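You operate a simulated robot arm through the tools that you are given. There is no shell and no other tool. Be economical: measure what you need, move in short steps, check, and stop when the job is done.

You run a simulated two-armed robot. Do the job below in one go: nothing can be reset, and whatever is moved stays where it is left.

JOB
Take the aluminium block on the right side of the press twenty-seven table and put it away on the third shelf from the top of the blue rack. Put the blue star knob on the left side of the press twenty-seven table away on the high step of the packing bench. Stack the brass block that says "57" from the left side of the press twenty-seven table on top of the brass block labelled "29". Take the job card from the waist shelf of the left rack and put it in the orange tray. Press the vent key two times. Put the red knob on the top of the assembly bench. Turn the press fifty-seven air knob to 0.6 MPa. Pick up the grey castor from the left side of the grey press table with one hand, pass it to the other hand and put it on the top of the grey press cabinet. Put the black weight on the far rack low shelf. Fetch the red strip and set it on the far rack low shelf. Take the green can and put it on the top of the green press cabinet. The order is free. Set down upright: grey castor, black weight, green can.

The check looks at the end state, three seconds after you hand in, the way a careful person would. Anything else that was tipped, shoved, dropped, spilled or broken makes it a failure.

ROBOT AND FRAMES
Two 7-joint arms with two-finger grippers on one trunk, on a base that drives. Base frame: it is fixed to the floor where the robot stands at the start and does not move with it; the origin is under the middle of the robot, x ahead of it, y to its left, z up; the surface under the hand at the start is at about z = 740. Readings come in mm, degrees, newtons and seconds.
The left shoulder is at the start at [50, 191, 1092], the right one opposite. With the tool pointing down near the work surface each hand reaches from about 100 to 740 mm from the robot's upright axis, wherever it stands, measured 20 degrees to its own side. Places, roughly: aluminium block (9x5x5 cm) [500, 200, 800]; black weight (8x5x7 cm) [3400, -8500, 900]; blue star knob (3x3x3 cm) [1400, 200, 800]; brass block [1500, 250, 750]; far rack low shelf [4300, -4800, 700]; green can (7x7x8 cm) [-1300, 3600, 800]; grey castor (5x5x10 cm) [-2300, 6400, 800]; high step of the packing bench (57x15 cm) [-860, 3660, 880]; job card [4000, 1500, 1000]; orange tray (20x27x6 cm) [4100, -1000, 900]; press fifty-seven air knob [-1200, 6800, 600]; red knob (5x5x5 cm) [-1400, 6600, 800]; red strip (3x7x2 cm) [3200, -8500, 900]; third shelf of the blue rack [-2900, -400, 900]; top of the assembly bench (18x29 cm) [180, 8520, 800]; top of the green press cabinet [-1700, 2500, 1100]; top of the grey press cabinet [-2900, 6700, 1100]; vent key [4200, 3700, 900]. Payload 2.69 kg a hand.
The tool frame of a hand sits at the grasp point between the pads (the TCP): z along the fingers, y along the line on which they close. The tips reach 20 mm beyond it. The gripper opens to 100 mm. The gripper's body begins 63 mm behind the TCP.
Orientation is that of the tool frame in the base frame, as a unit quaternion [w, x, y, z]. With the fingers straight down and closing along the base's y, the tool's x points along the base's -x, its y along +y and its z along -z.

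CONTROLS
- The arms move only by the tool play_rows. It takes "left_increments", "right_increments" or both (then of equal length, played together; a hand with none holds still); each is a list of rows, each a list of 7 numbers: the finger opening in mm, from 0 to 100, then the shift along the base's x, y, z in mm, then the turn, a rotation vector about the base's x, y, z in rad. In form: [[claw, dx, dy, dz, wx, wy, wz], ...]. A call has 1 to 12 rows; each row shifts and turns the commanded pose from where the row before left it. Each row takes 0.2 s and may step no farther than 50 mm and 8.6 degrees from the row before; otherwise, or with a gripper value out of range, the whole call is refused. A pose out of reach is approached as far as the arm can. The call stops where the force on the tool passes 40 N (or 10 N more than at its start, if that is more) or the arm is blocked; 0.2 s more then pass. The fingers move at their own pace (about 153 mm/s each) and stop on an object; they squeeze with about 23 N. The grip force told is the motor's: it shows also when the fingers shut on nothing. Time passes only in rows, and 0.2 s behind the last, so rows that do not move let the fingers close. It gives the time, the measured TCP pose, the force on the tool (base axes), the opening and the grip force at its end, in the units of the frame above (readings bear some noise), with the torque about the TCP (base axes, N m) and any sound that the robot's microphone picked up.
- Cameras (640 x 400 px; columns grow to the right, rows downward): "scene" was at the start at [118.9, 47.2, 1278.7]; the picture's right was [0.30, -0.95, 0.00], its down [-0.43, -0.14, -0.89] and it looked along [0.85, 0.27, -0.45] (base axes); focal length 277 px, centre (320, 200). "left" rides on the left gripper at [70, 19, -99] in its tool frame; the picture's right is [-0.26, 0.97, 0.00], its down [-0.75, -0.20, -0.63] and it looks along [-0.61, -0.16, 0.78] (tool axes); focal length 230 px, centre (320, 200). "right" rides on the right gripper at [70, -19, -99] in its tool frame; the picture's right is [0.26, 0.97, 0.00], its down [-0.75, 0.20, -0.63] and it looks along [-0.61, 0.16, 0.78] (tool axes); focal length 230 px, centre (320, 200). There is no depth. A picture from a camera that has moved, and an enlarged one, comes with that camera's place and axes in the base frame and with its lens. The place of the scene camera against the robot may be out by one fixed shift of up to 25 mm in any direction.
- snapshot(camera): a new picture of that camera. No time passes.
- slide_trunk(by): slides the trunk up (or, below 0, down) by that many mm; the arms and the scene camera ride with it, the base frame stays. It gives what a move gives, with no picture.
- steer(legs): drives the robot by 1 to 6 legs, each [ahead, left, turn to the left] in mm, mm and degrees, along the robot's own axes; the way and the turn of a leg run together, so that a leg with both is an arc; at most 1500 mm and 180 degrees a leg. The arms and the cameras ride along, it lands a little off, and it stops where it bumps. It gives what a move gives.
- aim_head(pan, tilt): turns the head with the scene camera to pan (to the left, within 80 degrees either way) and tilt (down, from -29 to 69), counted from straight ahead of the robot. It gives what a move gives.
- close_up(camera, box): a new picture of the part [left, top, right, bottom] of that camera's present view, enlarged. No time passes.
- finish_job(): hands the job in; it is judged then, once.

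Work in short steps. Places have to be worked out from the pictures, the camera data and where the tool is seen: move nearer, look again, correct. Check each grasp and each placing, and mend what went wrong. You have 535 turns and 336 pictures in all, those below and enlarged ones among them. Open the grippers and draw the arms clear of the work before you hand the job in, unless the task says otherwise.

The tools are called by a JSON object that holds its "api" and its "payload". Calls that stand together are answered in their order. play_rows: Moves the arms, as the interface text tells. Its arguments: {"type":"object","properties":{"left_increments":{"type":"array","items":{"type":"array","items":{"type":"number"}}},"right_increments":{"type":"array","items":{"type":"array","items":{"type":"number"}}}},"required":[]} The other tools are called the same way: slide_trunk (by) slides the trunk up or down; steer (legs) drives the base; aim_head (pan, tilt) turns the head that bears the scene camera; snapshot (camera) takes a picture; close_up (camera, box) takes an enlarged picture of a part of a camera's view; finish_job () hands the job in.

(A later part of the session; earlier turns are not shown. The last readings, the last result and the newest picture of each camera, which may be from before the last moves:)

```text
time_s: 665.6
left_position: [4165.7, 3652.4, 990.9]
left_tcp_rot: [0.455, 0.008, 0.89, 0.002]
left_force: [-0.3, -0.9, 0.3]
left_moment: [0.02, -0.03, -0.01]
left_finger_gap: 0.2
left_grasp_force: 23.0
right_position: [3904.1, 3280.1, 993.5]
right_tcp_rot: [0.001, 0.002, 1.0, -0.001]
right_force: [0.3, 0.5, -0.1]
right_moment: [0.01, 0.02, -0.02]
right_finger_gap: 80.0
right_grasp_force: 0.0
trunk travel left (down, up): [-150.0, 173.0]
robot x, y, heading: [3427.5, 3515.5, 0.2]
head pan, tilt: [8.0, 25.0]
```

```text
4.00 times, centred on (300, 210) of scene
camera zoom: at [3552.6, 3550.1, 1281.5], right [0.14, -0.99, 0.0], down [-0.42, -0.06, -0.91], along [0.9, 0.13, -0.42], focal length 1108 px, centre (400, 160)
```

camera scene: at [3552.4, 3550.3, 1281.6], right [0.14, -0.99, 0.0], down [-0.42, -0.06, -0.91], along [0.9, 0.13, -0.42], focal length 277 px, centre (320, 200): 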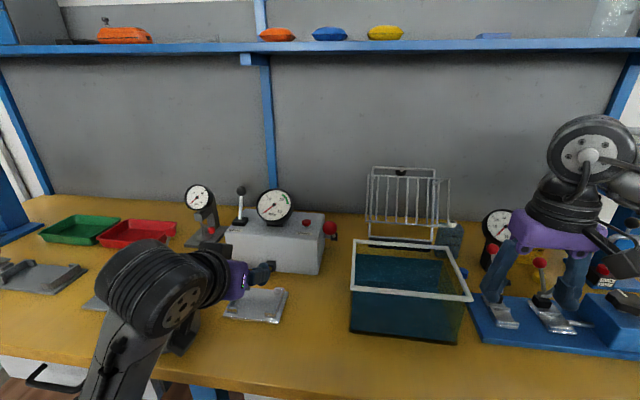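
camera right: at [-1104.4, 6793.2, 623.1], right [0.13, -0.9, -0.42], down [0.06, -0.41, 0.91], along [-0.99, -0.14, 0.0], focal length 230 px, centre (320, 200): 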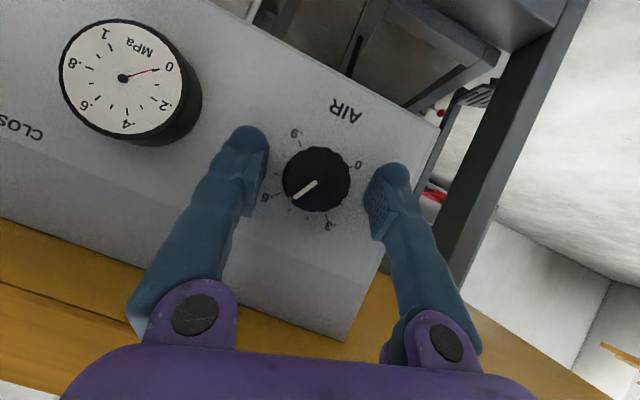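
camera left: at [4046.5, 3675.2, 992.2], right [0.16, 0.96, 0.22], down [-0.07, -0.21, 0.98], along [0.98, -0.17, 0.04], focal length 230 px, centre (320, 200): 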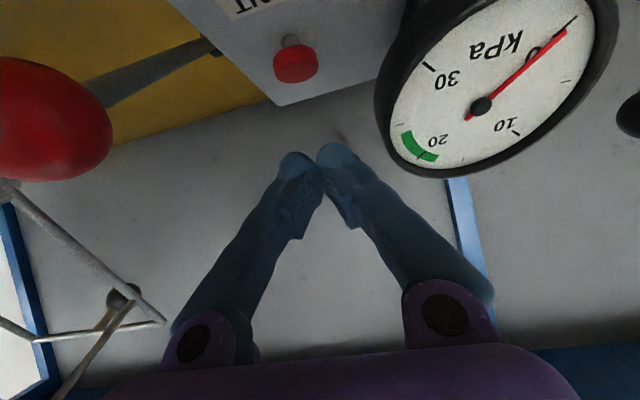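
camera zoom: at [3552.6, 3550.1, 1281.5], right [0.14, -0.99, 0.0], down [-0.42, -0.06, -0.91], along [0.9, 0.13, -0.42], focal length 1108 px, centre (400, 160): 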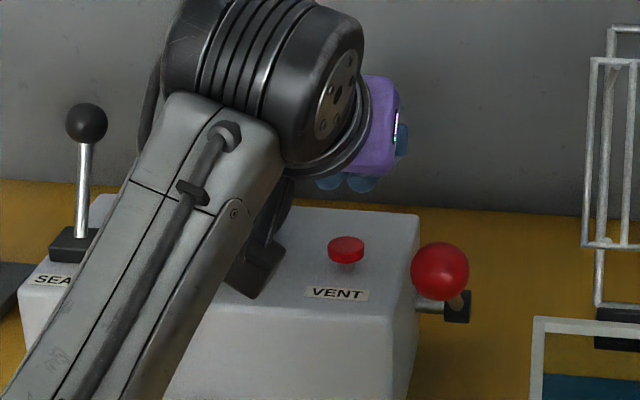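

Key cap refined: (4172, 3656), top ≈930. I lower the fingertip onto it.

{"api": "play_rows", "payload": {"left_increments": [[0, -1, 3.5, -15, 0, 0, 0], [0, 0, 0, -12, 0, 0, 0], [0, 0, 0, -6, 0, 0, 0], [0, 0, 0, -4, 0, 0, 0], [0, 0, 0, -3, 0, 0, 0], [0, 0, 0, -3, 0, 0, 0]]}}

{"api": "close_up", "payload": {"camera": "left", "box": [220, 60, 420, 200]}}

```text
time_s: 667.0
left_position: [4166.3, 3655.5, 947.3]
left_tcp_rot: [0.455, 0.007, 0.891, 0.002]
left_force: [0.3, 0.4, -0.3]
left_moment: [-0.01, 0.01, 0.03]
left_finger_gap: 0.0
left_grasp_force: 22.7
right_position: [3903.2, 3279.8, 993.9]
right_tcp_rot: [0.0, 0.002, 1.0, 0.0]
right_force: [-0.2, -0.6, 0.2]
right_moment: [0.02, -0.02, 0.01]
right_finger_gap: 80.0
right_grasp_force: 0.1
trunk travel left (down, up): [-150.0, 173.0]
robot x, y, heading: [3431.2, 3520.7, 0.2]
head pan, tilt: [8.0, 25.0]
```

```text
2.86 times, centred on (320, 130) of left
camera zoom: at [4046.4, 3677.8, 948.8], right [0.16, 0.96, 0.22], down [-0.07, -0.21, 0.98], along [0.98, -0.17, 0.04], focal length 657 px, centre (320, 400)
```

zoom: 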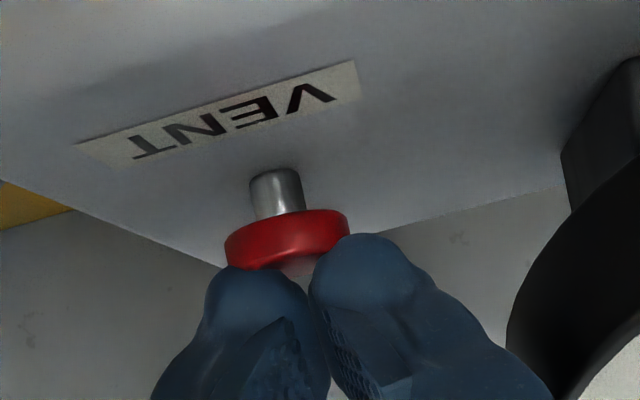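

Just above the cap. I continue down in small steps to press.

{"api": "play_rows", "payload": {"left_increments": [[0, 0, -2, -2, 0, 0, 0], [0, 0, -1, -2, 0, 0, 0], [0, 0, 0, -2, 0, 0, 0]]}}

```text
time_s: 667.8
left_position: [4166.9, 3652.5, 939.9]
left_tcp_rot: [0.456, 0.007, 0.89, 0.001]
left_force: [-1.3, 0.3, 2.2]
left_moment: [0.02, 0.02, 0.01]
left_finger_gap: 5.9
left_grasp_force: 29.4
right_position: [3902.7, 3278.2, 994.8]
right_tcp_rot: [0.001, 0.001, 1.0, 0.0]
right_force: [0.3, 0.7, -0.4]
right_moment: [0.01, -0.04, -0.02]
right_finger_gap: 80.0
right_grasp_force: 0.0
trunk travel left (down, up): [-150.0, 173.0]
robot x, y, heading: [3427.6, 3520.7, 0.1]
head pan, tilt: [8.0, 25.0]
```

{"api": "close_up", "payload": {"camera": "left", "box": [220, 60, 420, 200]}}

```text
2.86 times, centred on (320, 130) of left
camera zoom: at [4047.6, 3674.7, 942.6], right [0.16, 0.96, 0.22], down [-0.07, -0.21, 0.98], along [0.98, -0.17, 0.04], focal length 657 px, centre (320, 400)
```

zoom: 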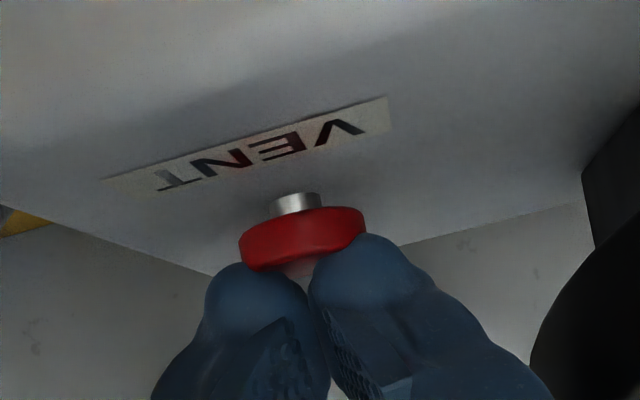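

The stem is largely pressed in. I push fully to the stop, then release up.

{"api": "play_rows", "payload": {"left_increments": [[0, 0, 0, -2, 0, 0, 0], [0, 0, 0, -2, 0, 0, 0]]}}

{"api": "close_up", "payload": {"camera": "left", "box": [220, 60, 420, 200]}}

```text
time_s: 668.4
left_position: [4166.9, 3652.1, 939.1]
left_tcp_rot: [0.456, 0.008, 0.89, 0.002]
left_force: [1.5, 0.0, 5.9]
left_moment: [-0.01, -0.08, -0.01]
left_finger_gap: 6.1
left_grasp_force: 29.8
right_position: [3902.9, 3279.3, 994.0]
right_tcp_rot: [0.001, 0.002, 1.0, -0.001]
right_force: [0.9, -0.1, 0.1]
right_moment: [0.01, 0.0, 0.03]
right_finger_gap: 80.2
right_grasp_force: 0.1
trunk travel left (down, up): [-150.0, 173.0]
robot x, y, heading: [3430.4, 3520.5, 0.4]
head pan, tilt: [8.0, 25.0]
heard: click
```

```text
2.86 times, centred on (320, 130) of left
camera zoom: at [4046.5, 3674.8, 939.0], right [0.16, 0.96, 0.22], down [-0.08, -0.21, 0.97], along [0.98, -0.17, 0.04], focal length 657 px, centre (320, 400)
```

zoom: 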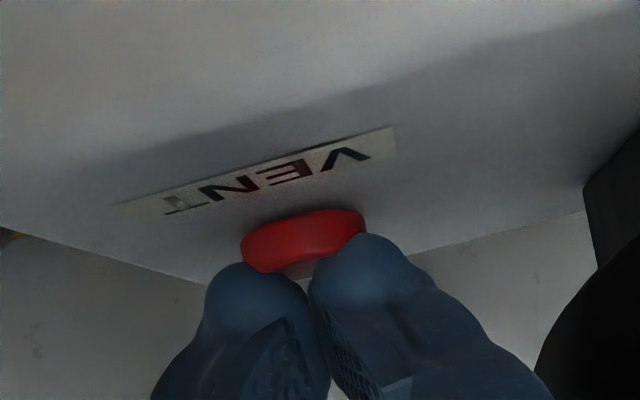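

Click heard: first press. I rise 15 mm and check the key springs back.

{"api": "play_rows", "payload": {"left_increments": [[0, 0, 0, 5, 0, 0, 0], [0, 0, 0, 8, 0, 0, 0], [0, 0, 0, 8, 0, 0, 0]]}}

{"api": "close_up", "payload": {"camera": "left", "box": [220, 40, 420, 180]}}

```text
time_s: 669.2
left_position: [4167.8, 3652.0, 955.8]
left_tcp_rot: [0.455, 0.007, 0.891, 0.001]
left_force: [0.2, 0.0, 0.2]
left_moment: [0.02, -0.04, -0.01]
left_finger_gap: 0.0
left_grasp_force: 29.3
right_position: [3903.4, 3279.7, 993.8]
right_tcp_rot: [0.001, 0.002, 1.0, 0.0]
right_force: [0.6, 0.7, -0.1]
right_moment: [-0.02, -0.03, -0.03]
right_finger_gap: 80.1
right_grasp_force: 0.0
trunk travel left (down, up): [-150.0, 173.0]
robot x, y, heading: [3429.9, 3518.5, 0.2]
head pan, tilt: [8.0, 25.0]
```

```text
2.86 times, centred on (320, 110) of left
camera zoom: at [4047.3, 3675.3, 958.2], right [0.16, 0.96, 0.22], down [-0.07, -0.21, 0.98], along [0.98, -0.17, 0.04], focal length 657 px, centre (320, 457)
```

zoom: 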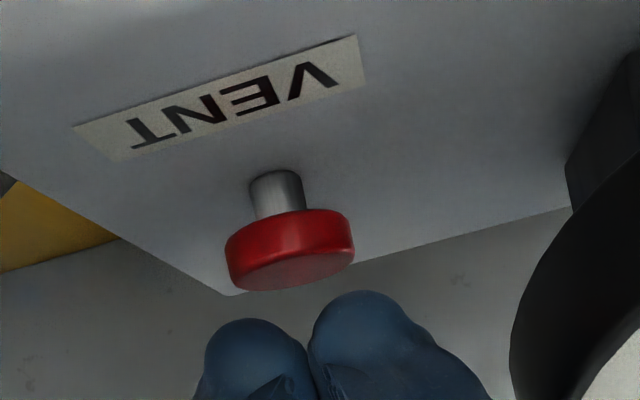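

The key sprang back. Second press, same depth (commanded ~6 mm past), then release.

{"api": "play_rows", "payload": {"left_increments": [[0, 0, 0, -8, 0, 0, 0], [0, 0, 0, -6, 0, 0, 0], [0, 0, 0, -3, 0, 0, 0], [0, 0, 0, -2, 0, 0, 0], [0, 0, 0, -2, 0, 0, 0]]}}

```text
time_s: 670.4
left_position: [4166.0, 3652.4, 937.4]
left_tcp_rot: [0.456, 0.008, 0.89, 0.001]
left_force: [1.2, 0.6, 4.7]
left_moment: [0.0, -0.03, -0.01]
left_finger_gap: 6.1
left_grasp_force: 29.2
right_position: [3903.2, 3279.5, 994.7]
right_tcp_rot: [0.001, 0.002, 1.0, 0.0]
right_force: [-0.1, -0.5, -0.3]
right_moment: [0.0, -0.01, 0.0]
right_finger_gap: 79.9
right_grasp_force: 0.0
trunk travel left (down, up): [-150.0, 173.0]
robot x, y, heading: [3427.9, 3517.5, 0.1]
head pan, tilt: [8.0, 25.0]
heard: click
```

Second click. I rise, retract, and drive to the left rack for the job card.

{"api": "play_rows", "payload": {"left_increments": [[0, 0, 0, 10, 0, 0, 0], [0, 0, 0, 30, 0, 0, 0], [20, -10, 0, 35, 0, 0, 0], [40, -45, 5, 5, 0, 0, 0], [40, -45, 5, 0, 0, 0, 0], [40, -45, 5, 0, 0, 0, 0], [40, -45, 5, 0, 0, 0, 0], [40, -45, 5, 0, 0, 0, 0]]}}

{"api": "steer", "payload": {"legs": [[-500, 0, 0], [0, -1400, 0], [0, -500, 0]]}}

{"api": "aim_head", "payload": {"pan": 0, "tilt": 15}}

{"api": "snapshot", "payload": {"camera": "scene"}}

```text
time_s: 672.2
left_position: [3931.8, 3678.4, 1018.8]
left_tcp_rot: [0.456, 0.008, 0.89, 0.001]
left_force: [-0.1, -0.7, 0.5]
left_moment: [0.03, -0.01, -0.03]
left_finger_gap: 40.1
left_grasp_force: 0.0
right_position: [3903.6, 3280.2, 994.3]
right_tcp_rot: [0.0, 0.002, 1.0, 0.0]
right_force: [0.4, -0.7, 0.4]
right_moment: [0.01, 0.01, 0.03]
right_finger_gap: 80.0
right_grasp_force: 0.0
trunk travel left (down, up): [-150.0, 173.0]
robot x, y, heading: [3428.5, 3513.3, 0.4]
head pan, tilt: [8.0, 25.0]
```

```text
time_s: 691.7
left_position: [3415.8, 1747.3, 1019.4]
left_tcp_rot: [0.454, 0.019, 0.891, -0.004]
left_force: [-0.1, -1.1, 0.1]
left_moment: [-0.01, -0.03, -0.03]
left_finger_gap: 40.2
left_grasp_force: 0.1
right_position: [3377.3, 1349.7, 994.5]
right_tcp_rot: [0.0, 0.015, 1.0, 0.0]
right_force: [0.6, 0.3, -0.5]
right_moment: [0.01, 0.0, 0.03]
right_finger_gap: 80.0
right_grasp_force: 0.0
trunk travel left (down, up): [-150.0, 173.0]
robot x, y, heading: [2905.0, 1597.3, -1.5]
head pan, tilt: [8.0, 25.0]
```

```text
time_s: 692.5
left_position: [3416.4, 1748.0, 1019.2]
left_tcp_rot: [0.454, 0.02, 0.891, -0.006]
left_force: [-0.1, -0.1, -0.3]
left_moment: [0.01, -0.01, 0.02]
left_finger_gap: 40.0
left_grasp_force: 0.0
right_position: [3376.6, 1350.8, 994.0]
right_tcp_rot: [0.0, 0.015, 1.0, 0.0]
right_force: [0.1, -0.5, -1.1]
right_moment: [-0.02, 0.0, 0.0]
right_finger_gap: 79.9
right_grasp_force: 0.0
trunk travel left (down, up): [-150.0, 173.0]
robot x, y, heading: [2908.3, 1599.4, -1.3]
head pan, tilt: [0.0, 15.0]
```

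```text
112 pictures are left
camera scene: at [3034.3, 1616.6, 1297.7], right [-0.02, -1.0, 0.0], down [-0.26, 0.01, -0.97], along [0.97, -0.02, -0.26], focal length 277 px, centre (320, 200)
```

scene: 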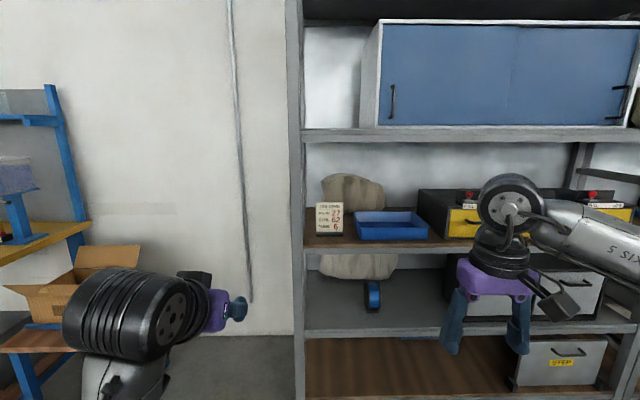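

{"api": "close_up", "payload": {"camera": "scene", "box": [290, 170, 450, 270]}}

```text
4.00 times, centred on (370, 220) of scene
camera zoom: at [3034.3, 1616.6, 1297.7], right [-0.02, -1.0, 0.0], down [-0.26, 0.01, -0.97], along [0.97, -0.02, -0.26], focal length 1108 px, centre (120, 120)
```

zoom: 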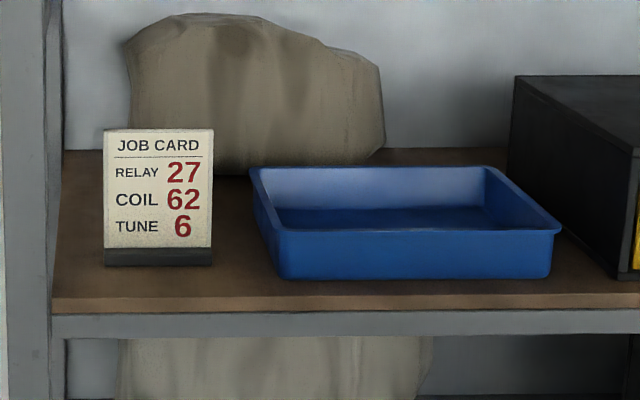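

The job card stands on the waist shelf at about (3995, 1563), 98 mm wide. I'll grip it front-to-back near its right edge with the right hand pointing left (+y). I turn the right hand into that posture here in the open.

{"api": "play_rows", "payload": {"right_increments": [[80, 5, 15, 0, 0, -0.14, 0], [80, 5, 15, 0, 0, -0.14, 0], [80, 5, 15, 0, 0, -0.14, 0], [80, 5, 15, 0, 0, -0.14, 0], [80, 5, 15, 0, 0, -0.14, 0]], "left_increments": [[60, -30, 10, 0, 0, 0.1, 0], [60, -30, 10, 0, 0, 0.1, 0], [60, -30, 10, 0, 0, 0.1, 0], [60, -30, 10, 0, 0, 0.1, 0], [60, 0, 10, 0, 0, 0.1, 0]]}}

{"api": "play_rows", "payload": {"right_increments": [[80, 2, 8, 0, 0, 0, 0.143], [80, 2, 8, 0, 0, 0, 0.143], [80, 2, 8, 0, 0, 0, 0.143], [80, 2, 8, 0, 0, 0, 0.143], [80, 2, 8, 0, 0, 0, 0.143], [80, 2, 8, 0, 0, 0, 0.143], [80, 2, 8, 0, 0, 0, 0.143], [80, 2, 8, 0, 0, 0, 0.143], [80, 2, 8, 0, 0, 0, 0.143], [80, 2, 8, 0, 0, 0, 0.143], [80, 2, 8, 0, 0, 0, 0.143]]}}

{"api": "play_rows", "payload": {"right_increments": [[80, 0, 0, 5, 0.13, 0, 0], [80, 0, 0, 5, 0.13, 0, 0], [80, 0, 0, 5, 0.13, 0, 0]]}}

```text
time_s: 692.9
left_position: [3404.7, 1839.7, 1009.0]
left_tcp_rot: [0.421, -0.005, 0.899, 0.121]
left_force: [0.0, 0.2, 0.3]
left_moment: [-0.02, 0.01, 0.01]
left_finger_gap: 60.0
left_grasp_force: 0.1
left hand out of reach, approached as far as the arm can: row 1, 2
right_position: [3382.1, 1364.7, 993.8]
right_tcp_rot: [0.071, 0.014, 0.997, 0.001]
right_force: [-0.3, -0.7, 0.7]
right_moment: [0.04, 0.01, -0.03]
right_finger_gap: 80.0
right_grasp_force: 0.1
trunk travel left (down, up): [-150.0, 173.0]
robot x, y, heading: [2911.5, 1597.3, -1.1]
head pan, tilt: [0.0, 15.0]
stopped in row 2 (left hand): the arm was blocked; the commanded pose is now the measured one
```

```text
time_s: 695.3
left_position: [3405.2, 1839.2, 1009.2]
left_tcp_rot: [0.422, -0.005, 0.898, 0.121]
left_force: [1.0, -0.1, 0.8]
left_moment: [-0.01, -0.01, 0.0]
left_finger_gap: 60.1
left_grasp_force: 0.0
right_position: [3396.8, 1418.3, 995.0]
right_tcp_rot: [0.062, -0.445, 0.893, 0.032]
right_force: [-0.9, -0.1, -0.3]
right_moment: [0.05, -0.04, -0.03]
right_finger_gap: 80.3
right_grasp_force: 0.1
right hand out of reach, approached as far as the arm can: row 8, 9, 10, 11
trunk travel left (down, up): [-150.0, 173.0]
robot x, y, heading: [2907.8, 1600.3, -1.2]
head pan, tilt: [0.0, 15.0]
```

```text
time_s: 696.1
left_position: [3404.9, 1841.8, 1008.3]
left_tcp_rot: [0.421, -0.005, 0.899, 0.12]
left_force: [0.6, 0.6, 0.2]
left_moment: [0.01, 0.0, -0.01]
left_finger_gap: 59.6
left_grasp_force: 0.0
right_position: [3387.6, 1416.3, 1002.7]
right_tcp_rot: [0.1, -0.434, 0.888, 0.114]
right_force: [-0.3, 0.6, -0.5]
right_moment: [-0.05, -0.01, 0.0]
right_finger_gap: 80.0
right_grasp_force: 0.1
right hand out of reach, approached as far as the arm can: row 1, 2, 3
trunk travel left (down, up): [-150.0, 173.0]
robot x, y, heading: [2905.5, 1602.2, -1.3]
head pan, tilt: [0.0, 15.0]
```

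The left arm's block cut the right tilt short. I undo the right yaw, then redo: tilt first, then yaw.

{"api": "play_rows", "payload": {"right_increments": [[80, 0, 0, 0, -0.034, 0.03, -0.129], [80, 0, 0, 0, -0.034, 0.03, -0.129], [80, 0, 0, 0, -0.034, 0.03, -0.129], [80, 0, 0, 0, -0.034, 0.03, -0.129], [80, 0, 0, 0, -0.034, 0.03, -0.129], [80, 0, 0, 0, -0.034, 0.03, -0.129], [80, 0, 0, 0, -0.034, 0.03, -0.129], [80, 0, 0, 0, 0, -0.14, 0], [80, 0, 0, 0, 0, -0.14, 0], [80, 0, 0, 0, 0, -0.14, 0], [80, 0, 0, 0, 0, -0.14, 0], [80, 0, 0, 0, 0, -0.14, 0]]}}

{"api": "play_rows", "payload": {"right_increments": [[80, 3, 10, 0, 0, 0, 0.143], [80, 3, 10, 0, 0, 0, 0.143], [80, 3, 10, 0, 0, 0, 0.143], [80, 3, 10, 0, 0, 0, 0.143], [80, 3, 10, 0, 0, 0, 0.143], [80, 3, 10, 0, 0, 0, 0.143], [80, 3, 10, 0, 0, 0, 0.143], [80, 3, 10, 0, 0, 0, 0.143], [80, 3, 10, 0, 0, 0, 0.143], [80, 3, 10, 0, 0, 0, 0.143], [80, 3, 10, 0, 0, 0, 0.143]]}}

{"api": "snapshot", "payload": {"camera": "scene"}}

```text
time_s: 698.7
left_position: [3405.5, 1838.6, 1009.0]
left_tcp_rot: [0.421, -0.005, 0.899, 0.121]
left_force: [0.5, -0.2, -0.4]
left_moment: [-0.01, -0.01, -0.01]
left_finger_gap: 60.0
left_grasp_force: 0.1
right_position: [3387.6, 1414.3, 1001.3]
right_tcp_rot: [0.343, 0.0, 0.939, 0.0]
right_force: [0.7, 0.2, 0.2]
right_moment: [0.0, 0.01, 0.0]
right_finger_gap: 79.9
right_grasp_force: 0.0
trunk travel left (down, up): [-150.0, 173.0]
robot x, y, heading: [2910.8, 1597.9, -1.1]
head pan, tilt: [0.0, 15.0]
```

```text
time_s: 701.1
left_position: [3405.2, 1839.3, 1008.0]
left_tcp_rot: [0.422, -0.005, 0.899, 0.121]
left_force: [-0.1, -0.1, -0.5]
left_moment: [-0.04, -0.01, 0.05]
left_finger_gap: 60.1
left_grasp_force: 0.0
right_position: [3408.3, 1483.2, 1000.7]
right_tcp_rot: [0.3, -0.45, 0.825, 0.164]
right_force: [-0.4, -0.1, -0.8]
right_moment: [0.03, 0.0, 0.02]
right_finger_gap: 80.1
right_grasp_force: 0.1
right hand out of reach, approached as far as the arm can: row 8, 9, 10, 11
trunk travel left (down, up): [-150.0, 173.0]
robot x, y, heading: [2911.4, 1598.3, -1.1]
head pan, tilt: [0.0, 15.0]
```

```text
110 pictures are left
camera scene: at [3034.2, 1616.6, 1297.8], right [-0.02, -1.0, 0.0], down [-0.26, 0.01, -0.97], along [0.97, -0.02, -0.26], focal length 277 px, centre (320, 200)
```

scene: 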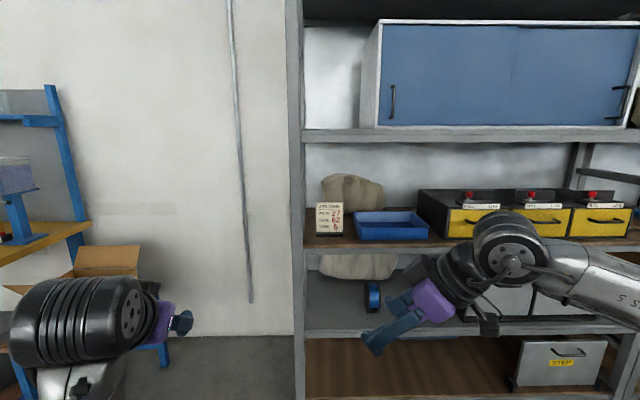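

The right wrist can't yaw that far, but the left hand can point right (proven), and the rack's left side is open. I restore the left hand's tilt and yaw it to point right (−y), and park the right hand back.

{"api": "play_rows", "payload": {"left_increments": [[60, 0, 0, 0, -0.075, 0.059, -0.03], [60, 0, 0, 0, -0.075, 0.059, -0.03], [60, 0, 0, 0, -0.075, 0.059, -0.03], [60, 10, -20, 0, 0, 0, -0.143], [60, 10, -22, 0, 0, 0, -0.143], [60, 10, -22, 0, 0, 0, -0.143], [60, 10, -22, 0, 0, 0, -0.143], [60, 10, -22, 0, 0, 0, -0.143], [60, 10, -22, 0, 0, 0, -0.143], [60, 10, -22, 0, 0, 0, -0.143], [60, 10, -22, 0, 0, 0, -0.143], [60, 10, -20, 0, 0, 0, -0.143]]}}

{"api": "play_rows", "payload": {"left_increments": [[60, 10, -15, 0, 0, 0, -0.143], [60, 5, -10, 0, 0, 0, -0.12], [60, 0, 0, 0, 0.1, 0, 0], [60, 0, 0, 0, 0.1, 0, 0]]}}

{"api": "play_rows", "payload": {"right_increments": [[80, -20, -20, 0, 0, 0, -0.12], [80, -20, -20, 0, 0, 0, -0.12], [80, -20, -20, 0, 0, 0, -0.12], [80, -20, -20, 0, 0, 0, -0.12], [80, -20, -20, 0, 0, 0, -0.12], [80, -20, -20, 0, 0, 0, -0.12], [80, -20, -20, 0, 0, 0, -0.12], [80, 0, -20, 0, 0, 0.14, 0], [80, 0, -20, 0, 0, 0.14, 0]]}}

{"api": "snapshot", "payload": {"camera": "scene"}}

```text
time_s: 701.6
left_position: [3403.8, 1911.7, 1010.0]
left_tcp_rot: [0.38, -0.028, 0.908, 0.171]
left_force: [-0.3, 0.3, -0.2]
left_moment: [0.03, -0.01, 0.0]
left_finger_gap: 59.8
left_grasp_force: 0.2
left hand out of reach, approached as far as the arm can: row 2
right_position: [3408.0, 1483.1, 1001.4]
right_tcp_rot: [0.3, -0.45, 0.825, 0.165]
right_force: [0.2, 0.1, 0.1]
right_moment: [0.0, 0.04, 0.0]
right_finger_gap: 80.0
right_grasp_force: 0.0
trunk travel left (down, up): [-150.0, 173.0]
robot x, y, heading: [2909.6, 1602.3, -1.0]
head pan, tilt: [0.0, 15.0]
stopped in row 2 (left hand): the arm was blocked; the commanded pose is now the measured one
```

```text
time_s: 702.6
left_position: [3418.7, 1883.9, 1009.4]
left_tcp_rot: [0.387, 0.13, 0.888, 0.21]
left_force: [0.3, 0.2, -0.4]
left_moment: [0.03, 0.0, 0.03]
left_finger_gap: 60.0
left_grasp_force: 0.1
right_position: [3408.5, 1484.6, 999.9]
right_tcp_rot: [0.299, -0.451, 0.825, 0.164]
right_force: [0.7, -0.2, -0.2]
right_moment: [0.01, -0.03, 0.02]
right_finger_gap: 79.8
right_grasp_force: 0.1
trunk travel left (down, up): [-150.0, 173.0]
robot x, y, heading: [2912.7, 1599.8, -1.4]
head pan, tilt: [0.0, 15.0]
```

```text
time_s: 704.6
left_position: [3418.2, 1885.3, 1008.4]
left_tcp_rot: [0.388, 0.131, 0.888, 0.21]
left_force: [0.4, -0.1, -0.8]
left_moment: [-0.01, 0.01, 0.0]
left_finger_gap: 59.9
left_grasp_force: 0.0
right_position: [3308.2, 1304.5, 1018.4]
right_tcp_rot: [0.206, -0.07, 0.975, 0.037]
right_force: [-0.5, 0.7, 0.0]
right_moment: [0.02, 0.0, 0.03]
right_finger_gap: 79.8
right_grasp_force: 0.0
right hand out of reach, approached as far as the arm can: row 6, 7
trunk travel left (down, up): [-150.0, 173.0]
robot x, y, heading: [2909.7, 1597.6, -1.0]
head pan, tilt: [0.0, 15.0]
```

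```text
109 pictures are left
camera scene: at [3034.4, 1616.5, 1297.7], right [-0.02, -1.0, 0.0], down [-0.26, 0.01, -0.97], along [0.97, -0.02, -0.26], focal length 277 px, centre (320, 200)
```

scene: 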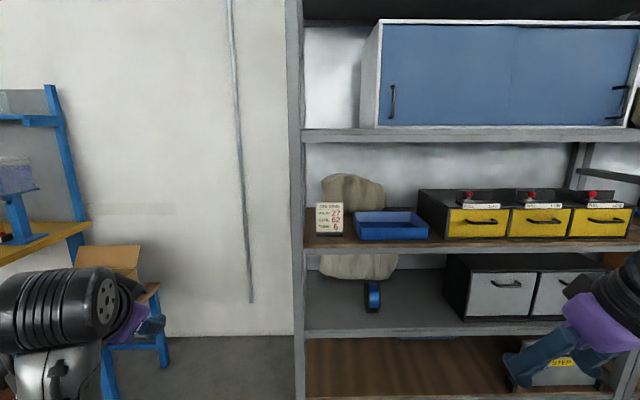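

I continue yawing the left hand to the right (this is also the recovery motion).

{"api": "play_rows", "payload": {"left_increments": [[60, 5, -20, 3, 0, 0, -0.14], [60, 5, -20, 3, 0, 0, -0.14], [60, 5, -20, 3, 0, 0, -0.14], [60, 5, -20, 3, 0, 0, -0.14], [60, 5, -20, 3, 0, 0, -0.14], [60, 5, -20, 3, 0, 0, -0.14], [60, 5, -20, 3, 0, 0, -0.14], [60, 5, -20, 3, 0, 0, -0.14], [60, 0, -20, 0, 0, 0, -0.14]]}}

{"api": "snapshot", "payload": {"camera": "scene"}}

```text
time_s: 706.6
left_position: [3456.8, 1706.3, 1032.6]
left_tcp_rot: [0.437, 0.629, 0.64, -0.059]
left_force: [0.0, -1.3, -0.1]
left_moment: [-0.02, 0.02, -0.02]
left_finger_gap: 59.8
left_grasp_force: 0.1
right_position: [3310.4, 1305.1, 1017.7]
right_tcp_rot: [0.207, -0.069, 0.975, 0.037]
right_force: [-0.1, -0.2, 0.1]
right_moment: [0.01, 0.01, 0.04]
right_finger_gap: 80.0
right_grasp_force: 0.1
trunk travel left (down, up): [-150.0, 173.0]
robot x, y, heading: [2909.5, 1598.5, -1.3]
head pan, tilt: [0.0, 15.0]
```

```text
108 pictures are left
camera scene: at [3034.3, 1616.6, 1297.7], right [-0.02, -1.0, 0.0], down [-0.26, 0.01, -0.97], along [0.97, -0.02, -0.26], focal length 277 px, centre (320, 200)
```

scene: 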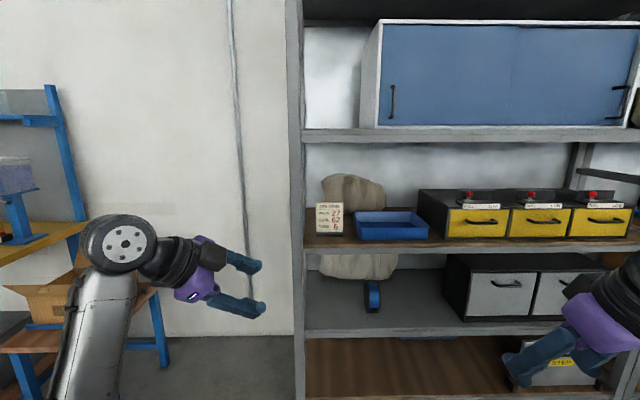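

{"api": "play_rows", "payload": {"left_increments": [[60, 0, -17, -5, -0.077, 0.073, -0.054], [60, 0, -17, -5, -0.077, 0.073, -0.054], [60, 0, -17, -5, -0.077, 0.073, -0.054], [60, 0, -17, -5, -0.077, 0.073, -0.054], [60, 0, -17, -5, -0.077, 0.073, -0.054], [60, 0, -17, -5, -0.077, 0.073, -0.054]]}}

{"api": "steer", "payload": {"legs": [[0, 230, 1], [300, 0, 0]]}}

{"api": "snapshot", "payload": {"camera": "left"}}

{"api": "snapshot", "payload": {"camera": "scene"}}

```text
time_s: 708.0
left_position: [3459.3, 1603.3, 1003.4]
left_tcp_rot: [0.405, 0.578, 0.583, -0.403]
left_force: [0.0, -0.9, -0.2]
left_moment: [0.01, 0.06, -0.04]
left_finger_gap: 60.0
left_grasp_force: 0.1
right_position: [3309.6, 1305.1, 1018.1]
right_tcp_rot: [0.207, -0.07, 0.975, 0.038]
right_force: [-0.1, 0.3, 0.1]
right_moment: [-0.02, 0.0, -0.01]
right_finger_gap: 80.1
right_grasp_force: 0.0
trunk travel left (down, up): [-150.0, 173.0]
robot x, y, heading: [2906.5, 1600.2, -1.1]
head pan, tilt: [0.0, 15.0]
```

```text
time_s: 712.3
left_position: [3762.4, 1841.9, 1003.1]
left_tcp_rot: [0.409, 0.572, 0.588, -0.399]
left_force: [0.8, -0.9, -0.1]
left_moment: [-0.02, 0.0, 0.0]
left_finger_gap: 59.8
left_grasp_force: 0.0
right_position: [3619.6, 1538.7, 1017.2]
right_tcp_rot: [0.207, -0.08, 0.974, 0.039]
right_force: [-0.4, -0.1, -0.8]
right_moment: [0.02, 0.01, 0.02]
right_finger_gap: 80.1
right_grasp_force: 0.1
trunk travel left (down, up): [-150.0, 173.0]
robot x, y, heading: [3210.0, 1825.7, -0.0]
head pan, tilt: [0.0, 15.0]
```

```text
107 pictures are left
camera left: at [3778.6, 1961.8, 973.1], right [0.97, -0.06, 0.24], down [-0.21, 0.32, 0.92], along [-0.14, -0.94, 0.3], focal length 230 px, centre (320, 200)
```

left: 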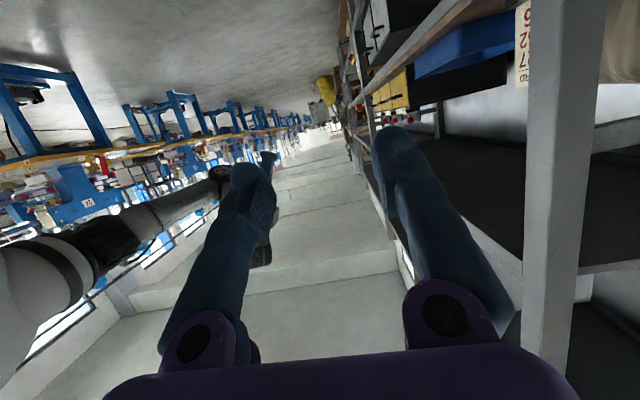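

```text
106 pictures are left
camera scene: at [3336.9, 1845.8, 1297.7], right [0.0, -1.0, 0.0], down [-0.26, 0.0, -0.97], along [0.97, 0.0, -0.26], focal length 277 px, centre (320, 200)
```

scene: 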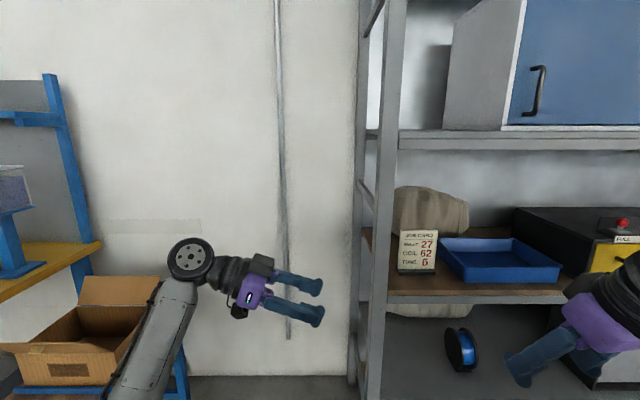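

The card is at about (4070, 1558), shelf z≈880, side opening clear (rung at z≈1067). I drive ahead beside the rack, then slide right part-way.

{"api": "play_rows", "payload": {"left_increments": [[70, 0, 0, -10, 0, 0, 0], [70, 0, 0, -12, 0, 0, 0]]}}

{"api": "steer", "payload": {"legs": [[305, 0, 0], [0, -120, 0]]}}

{"api": "snapshot", "payload": {"camera": "left"}}

{"api": "snapshot", "payload": {"camera": "scene"}}

```text
time_s: 712.9
left_position: [3762.4, 1839.7, 983.3]
left_tcp_rot: [0.409, 0.573, 0.588, -0.399]
left_force: [-0.2, 0.6, -0.6]
left_moment: [0.01, 0.02, 0.03]
left_finger_gap: 70.1
left_grasp_force: 0.1
right_position: [3618.6, 1541.0, 1018.2]
right_tcp_rot: [0.205, -0.08, 0.975, 0.04]
right_force: [0.5, 1.0, -0.5]
right_moment: [0.0, -0.02, -0.03]
right_finger_gap: 79.9
right_grasp_force: 0.1
trunk travel left (down, up): [-150.0, 173.0]
robot x, y, heading: [3211.8, 1828.3, 0.3]
head pan, tilt: [0.0, 15.0]
```

```text
time_s: 716.3
left_position: [4072.6, 1724.0, 983.6]
left_tcp_rot: [0.409, 0.572, 0.59, -0.398]
left_force: [0.4, 0.6, -0.3]
left_moment: [0.0, 0.02, -0.03]
left_finger_gap: 70.0
left_grasp_force: 0.0
right_position: [3927.5, 1421.8, 1016.4]
right_tcp_rot: [0.206, -0.083, 0.974, 0.04]
right_force: [0.0, -0.3, -1.3]
right_moment: [0.02, 0.05, -0.03]
right_finger_gap: 80.1
right_grasp_force: 0.1
trunk travel left (down, up): [-150.0, 173.0]
robot x, y, heading: [3522.1, 1706.3, 0.1]
head pan, tilt: [0.0, 15.0]
```

```text
105 pictures are left
camera left: at [4087.5, 1844.2, 952.6], right [0.97, -0.06, 0.24], down [-0.21, 0.32, 0.92], along [-0.13, -0.94, 0.3], focal length 230 px, centre (320, 200)
```

left: 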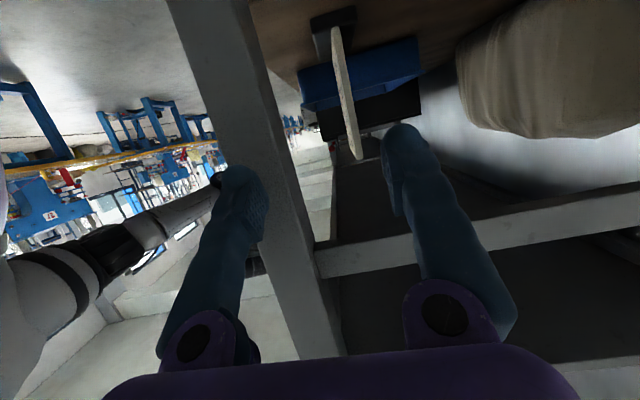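

```text
104 pictures are left
camera scene: at [3645.3, 1727.4, 1297.8], right [0.0, -1.0, 0.0], down [-0.26, 0.0, -0.97], along [0.97, 0.0, -0.26], focal length 277 px, centre (320, 200)
```

scene: 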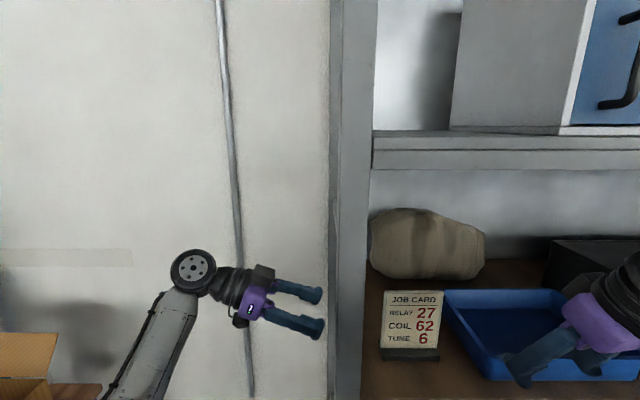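

The card is edge-on at x≈4105; the post's inner edge is at x≈4048. I shift the hand to x 4108, z 966, opening 50, and slide in toward the card's left edge half-way.

{"api": "play_rows", "payload": {"left_increments": [[50, 18, 0, -9, 0, 0, 0], [50, 18, 0, -9, 0, 0, 0], [50, 0, -25, 0, 0, 0, 0], [50, 0, -25, 0, 0, 0, 0], [50, 0, -20, 0, 0, 0, 0]]}}

{"api": "snapshot", "payload": {"camera": "left"}}

```text
time_s: 717.5
left_position: [4106.3, 1653.2, 965.0]
left_tcp_rot: [0.409, 0.572, 0.589, -0.398]
left_force: [-0.4, -0.3, -0.2]
left_moment: [0.0, 0.04, 0.01]
left_finger_gap: 49.9
left_grasp_force: 0.0
right_position: [3927.5, 1422.0, 1016.3]
right_tcp_rot: [0.207, -0.082, 0.974, 0.04]
right_force: [-0.5, 0.1, 0.4]
right_moment: [0.0, -0.01, 0.01]
right_finger_gap: 80.1
right_grasp_force: 0.0
trunk travel left (down, up): [-150.0, 173.0]
robot x, y, heading: [3519.5, 1706.5, 0.4]
head pan, tilt: [0.0, 15.0]
```

```text
103 pictures are left
camera left: at [4122.7, 1773.5, 934.0], right [0.97, -0.06, 0.24], down [-0.21, 0.32, 0.92], along [-0.13, -0.94, 0.3], focal length 230 px, centre (320, 200)
```

left: 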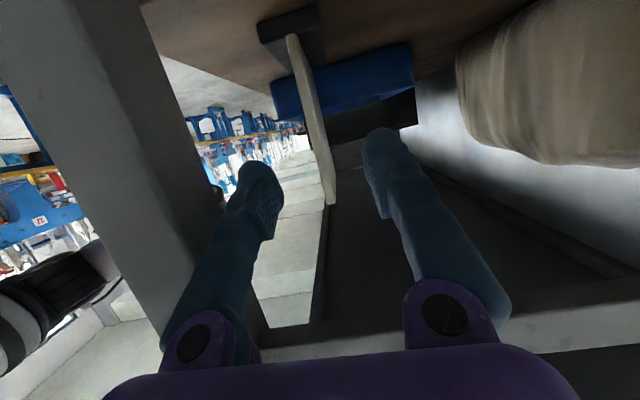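

Centred on the card. I advance the remaining 53 mm and close.

{"api": "play_rows", "payload": {"left_increments": [[50, 0, -18, 0, 0, 0, 0], [50, 0, -18, 0, 0, 0, 0], [50, 0, -16, 0, 0, 0, 0], [30, 0, 0, 0, 0, 0, 0], [18, 0, 0, 0, 0, 0, 0], [8, 0, 0, 0, 0, 0, 0], [0, 0, 0, 0, 0, 0, 0], [0, 0, 0, 0, 0, 0, 0]]}}

{"api": "snapshot", "payload": {"camera": "left"}}

{"api": "snapshot", "payload": {"camera": "scene"}}

```text
time_s: 719.3
left_position: [4109.1, 1602.0, 966.6]
left_tcp_rot: [0.41, 0.571, 0.589, -0.398]
left_force: [0.9, -1.0, 0.4]
left_moment: [0.04, -0.06, 0.0]
left_finger_gap: 7.2
left_grasp_force: 23.3
right_position: [3927.3, 1422.0, 1017.0]
right_tcp_rot: [0.206, -0.081, 0.974, 0.04]
right_force: [0.7, -0.4, 0.1]
right_moment: [0.0, 0.01, -0.01]
right_finger_gap: 80.0
right_grasp_force: 0.0
trunk travel left (down, up): [-150.0, 173.0]
robot x, y, heading: [3516.0, 1706.8, 0.4]
head pan, tilt: [0.0, 15.0]
```

```text
102 pictures are left
camera left: at [4124.5, 1722.1, 934.7], right [0.97, -0.06, 0.24], down [-0.21, 0.32, 0.92], along [-0.13, -0.94, 0.3], focal length 230 px, centre (320, 200)
```

left: 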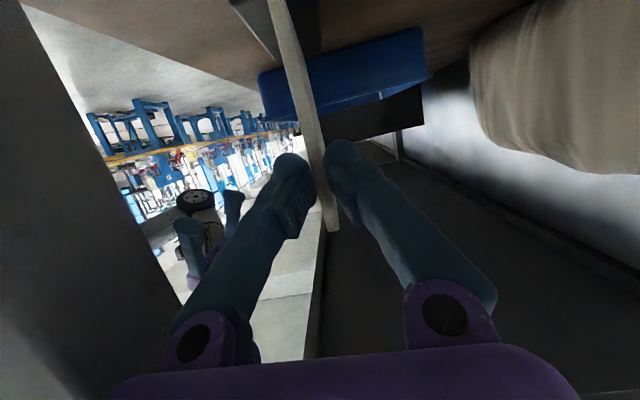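

```text
101 pictures are left
camera scene: at [3645.3, 1727.6, 1297.8], right [0.0, -1.0, 0.0], down [-0.26, 0.0, -0.97], along [0.97, 0.0, -0.26], focal length 277 px, centre (320, 200)
```

scene: 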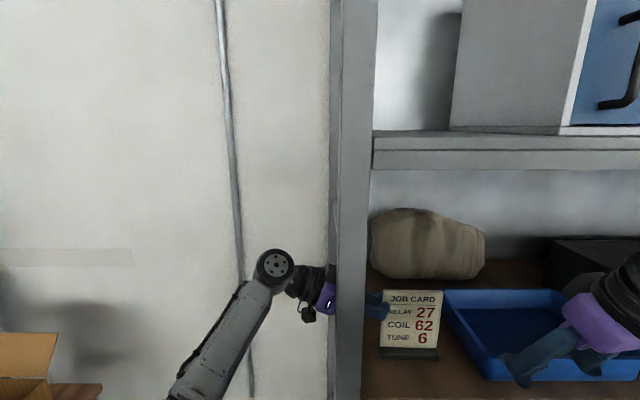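

Gripped (7.2 mm). I lift 16 mm and pull it out sideways (+y) slowly.

{"api": "play_rows", "payload": {"left_increments": [[0, 0, 0, 3, 0, 0, 0], [0, 0, 0, 5, 0, 0, 0], [0, 0, 0, 5, 0, 0, 0], [0, 0, 0, 4, 0, 0, 0], [0, 0, 0, 0, 0, 0, 0]]}}

{"api": "snapshot", "payload": {"camera": "scene"}}

```text
time_s: 720.5
left_position: [4108.7, 1602.7, 982.0]
left_tcp_rot: [0.41, 0.572, 0.588, -0.399]
left_force: [-1.3, 0.3, -2.1]
left_moment: [0.19, 0.04, 0.0]
left_finger_gap: 7.1
left_grasp_force: 22.5
right_position: [3927.5, 1423.2, 1016.8]
right_tcp_rot: [0.206, -0.082, 0.974, 0.04]
right_force: [-0.3, -1.0, 0.4]
right_moment: [-0.02, 0.03, 0.0]
right_finger_gap: 79.8
right_grasp_force: 0.1
trunk travel left (down, up): [-150.0, 173.0]
robot x, y, heading: [3516.9, 1708.3, 0.1]
head pan, tilt: [0.0, 15.0]
```

```text
100 pictures are left
camera scene: at [3645.6, 1727.7, 1297.7], right [0.0, -1.0, 0.0], down [-0.26, 0.0, -0.97], along [0.97, 0.0, -0.26], focal length 277 px, centre (320, 200)
```

scene: 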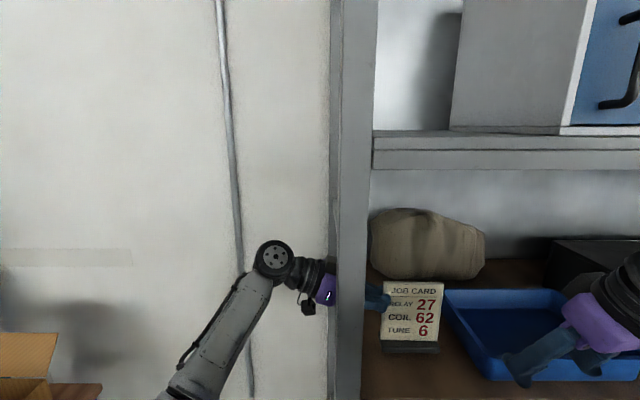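

Held level. I pull it out along +y.

{"api": "play_rows", "payload": {"left_increments": [[0, 0, 8, 0, 0, 0, 0], [0, 0, 15, 0, 0, 0, 0], [0, 0, 20, 0, 0, 0, 0], [0, 0, 22, 0, 0, 0, 0], [0, 0, 22, 0, 0, 0, 0], [0, 0, 22, 0, 0, 0, 0], [0, 0, 22, 0, 0, 0, 0], [0, 0, 22, 0, 0, 0, 0], [0, 0, 22, 0, 0, 0, 0], [0, 0, 20, 0, 0, 0, 0], [0, 0, 15, 0, 0, 0, 0], [0, 0, 8, 0, 0, 0, 0]]}}

{"api": "snapshot", "payload": {"camera": "left"}}

```text
time_s: 723.1
left_position: [4107.3, 1821.6, 982.1]
left_tcp_rot: [0.41, 0.572, 0.588, -0.399]
left_force: [-0.6, 0.2, -1.9]
left_moment: [0.2, -0.04, 0.01]
left_finger_gap: 7.3
left_grasp_force: 23.1
right_position: [3928.0, 1422.2, 1016.2]
right_tcp_rot: [0.205, -0.082, 0.974, 0.04]
right_force: [0.2, 0.5, 0.2]
right_moment: [0.0, 0.0, -0.01]
right_finger_gap: 80.0
right_grasp_force: 0.0
trunk travel left (down, up): [-150.0, 173.0]
robot x, y, heading: [3520.8, 1711.0, 0.3]
head pan, tilt: [0.0, 15.0]
```

```text
99 pictures are left
camera left: at [4123.8, 1940.9, 950.5], right [0.97, -0.06, 0.24], down [-0.21, 0.32, 0.92], along [-0.13, -0.94, 0.3], focal length 230 px, centre (320, 200)
```

left: 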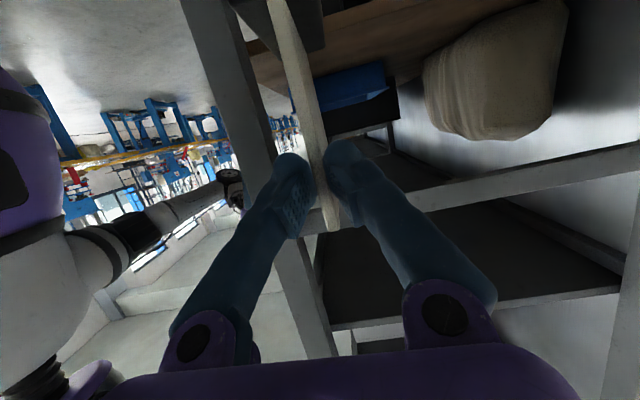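

The card is out. I back off and drive toward the orange tray (y≈−1000).

{"api": "steer", "payload": {"legs": [[-600, 0, 0], [0, -1400, 0]]}}

{"api": "aim_head", "payload": {"pan": -35, "tilt": 15}}

{"api": "snapshot", "payload": {"camera": "scene"}}

```text
time_s: 738.7
left_position: [3501.5, 411.2, 982.8]
left_tcp_rot: [0.413, 0.567, 0.592, -0.396]
left_force: [1.1, 0.0, -1.3]
left_moment: [0.16, -0.01, -0.02]
left_finger_gap: 7.2
left_grasp_force: 23.0
right_position: [3326.1, 9.5, 1016.8]
right_tcp_rot: [0.205, -0.088, 0.974, 0.041]
right_force: [0.8, 0.4, -0.8]
right_moment: [-0.02, -0.01, -0.04]
right_finger_gap: 80.1
right_grasp_force: 0.1
trunk travel left (down, up): [-150.0, 173.0]
robot x, y, heading: [2917.2, 288.4, 0.9]
head pan, tilt: [0.0, 15.0]
```

```text
time_s: 739.7
left_position: [3502.3, 411.0, 981.7]
left_tcp_rot: [0.412, 0.568, 0.593, -0.395]
left_force: [-0.2, -0.3, -3.2]
left_moment: [0.17, 0.01, 0.03]
left_finger_gap: 7.3
left_grasp_force: 23.1
right_position: [3326.6, 10.6, 1017.0]
right_tcp_rot: [0.206, -0.087, 0.974, 0.04]
right_force: [-0.6, -0.5, -0.5]
right_moment: [0.0, -0.01, -0.01]
right_finger_gap: 80.0
right_grasp_force: 0.0
trunk travel left (down, up): [-150.0, 173.0]
robot x, y, heading: [2916.8, 288.4, 0.9]
head pan, tilt: [-35.0, 15.0]
```

```text
98 pictures are left
camera scene: at [3024.6, 258.6, 1297.7], right [-0.56, -0.83, 0.0], down [-0.21, 0.14, -0.97], along [0.8, -0.54, -0.26], focal length 277 px, centre (320, 200)
```

scene: 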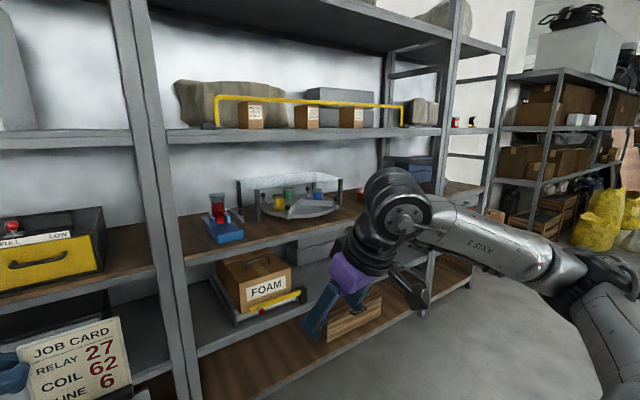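

{"api": "steer", "payload": {"legs": [[0, -1050, 0]]}}

{"api": "aim_head", "payload": {"pan": -10, "tilt": 20}}

{"api": "snapshot", "payload": {"camera": "scene"}}

```text
time_s: 749.1
left_position: [3518.4, -618.9, 982.0]
left_tcp_rot: [0.413, 0.567, 0.594, -0.395]
left_force: [-0.3, -0.1, -2.7]
left_moment: [0.16, 0.0, 0.04]
left_finger_gap: 6.9
left_grasp_force: 23.0
right_position: [3346.5, -1019.3, 1017.6]
right_tcp_rot: [0.206, -0.09, 0.974, 0.041]
right_force: [-0.3, -0.4, -1.4]
right_moment: [0.01, -0.05, 0.04]
right_finger_gap: 80.0
right_grasp_force: 0.0
trunk travel left (down, up): [-150.0, 173.0]
robot x, y, heading: [2934.3, -738.9, 1.2]
head pan, tilt: [-35.0, 15.0]
```

```text
time_s: 750.0
left_position: [3519.7, -617.3, 980.9]
left_tcp_rot: [0.412, 0.567, 0.594, -0.394]
left_force: [0.2, -0.1, -2.0]
left_moment: [0.16, 0.01, 0.01]
left_finger_gap: 7.2
left_grasp_force: 22.9
right_position: [3345.6, -1018.5, 1016.7]
right_tcp_rot: [0.206, -0.089, 0.974, 0.042]
right_force: [0.4, 0.9, 0.0]
right_moment: [0.03, 0.01, -0.02]
right_finger_gap: 80.0
right_grasp_force: 0.0
trunk travel left (down, up): [-150.0, 173.0]
robot x, y, heading: [2932.2, -745.1, 1.1]
head pan, tilt: [-10.0, 20.0]
```

```text
97 pictures are left
camera scene: at [3057.8, -735.3, 1289.6], right [-0.15, -0.99, 0.0], down [-0.34, 0.05, -0.94], along [0.93, -0.14, -0.34], focal length 277 px, centre (320, 200)
```

scene: 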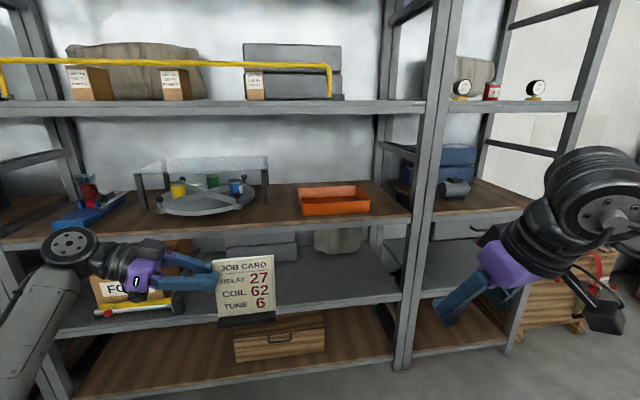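

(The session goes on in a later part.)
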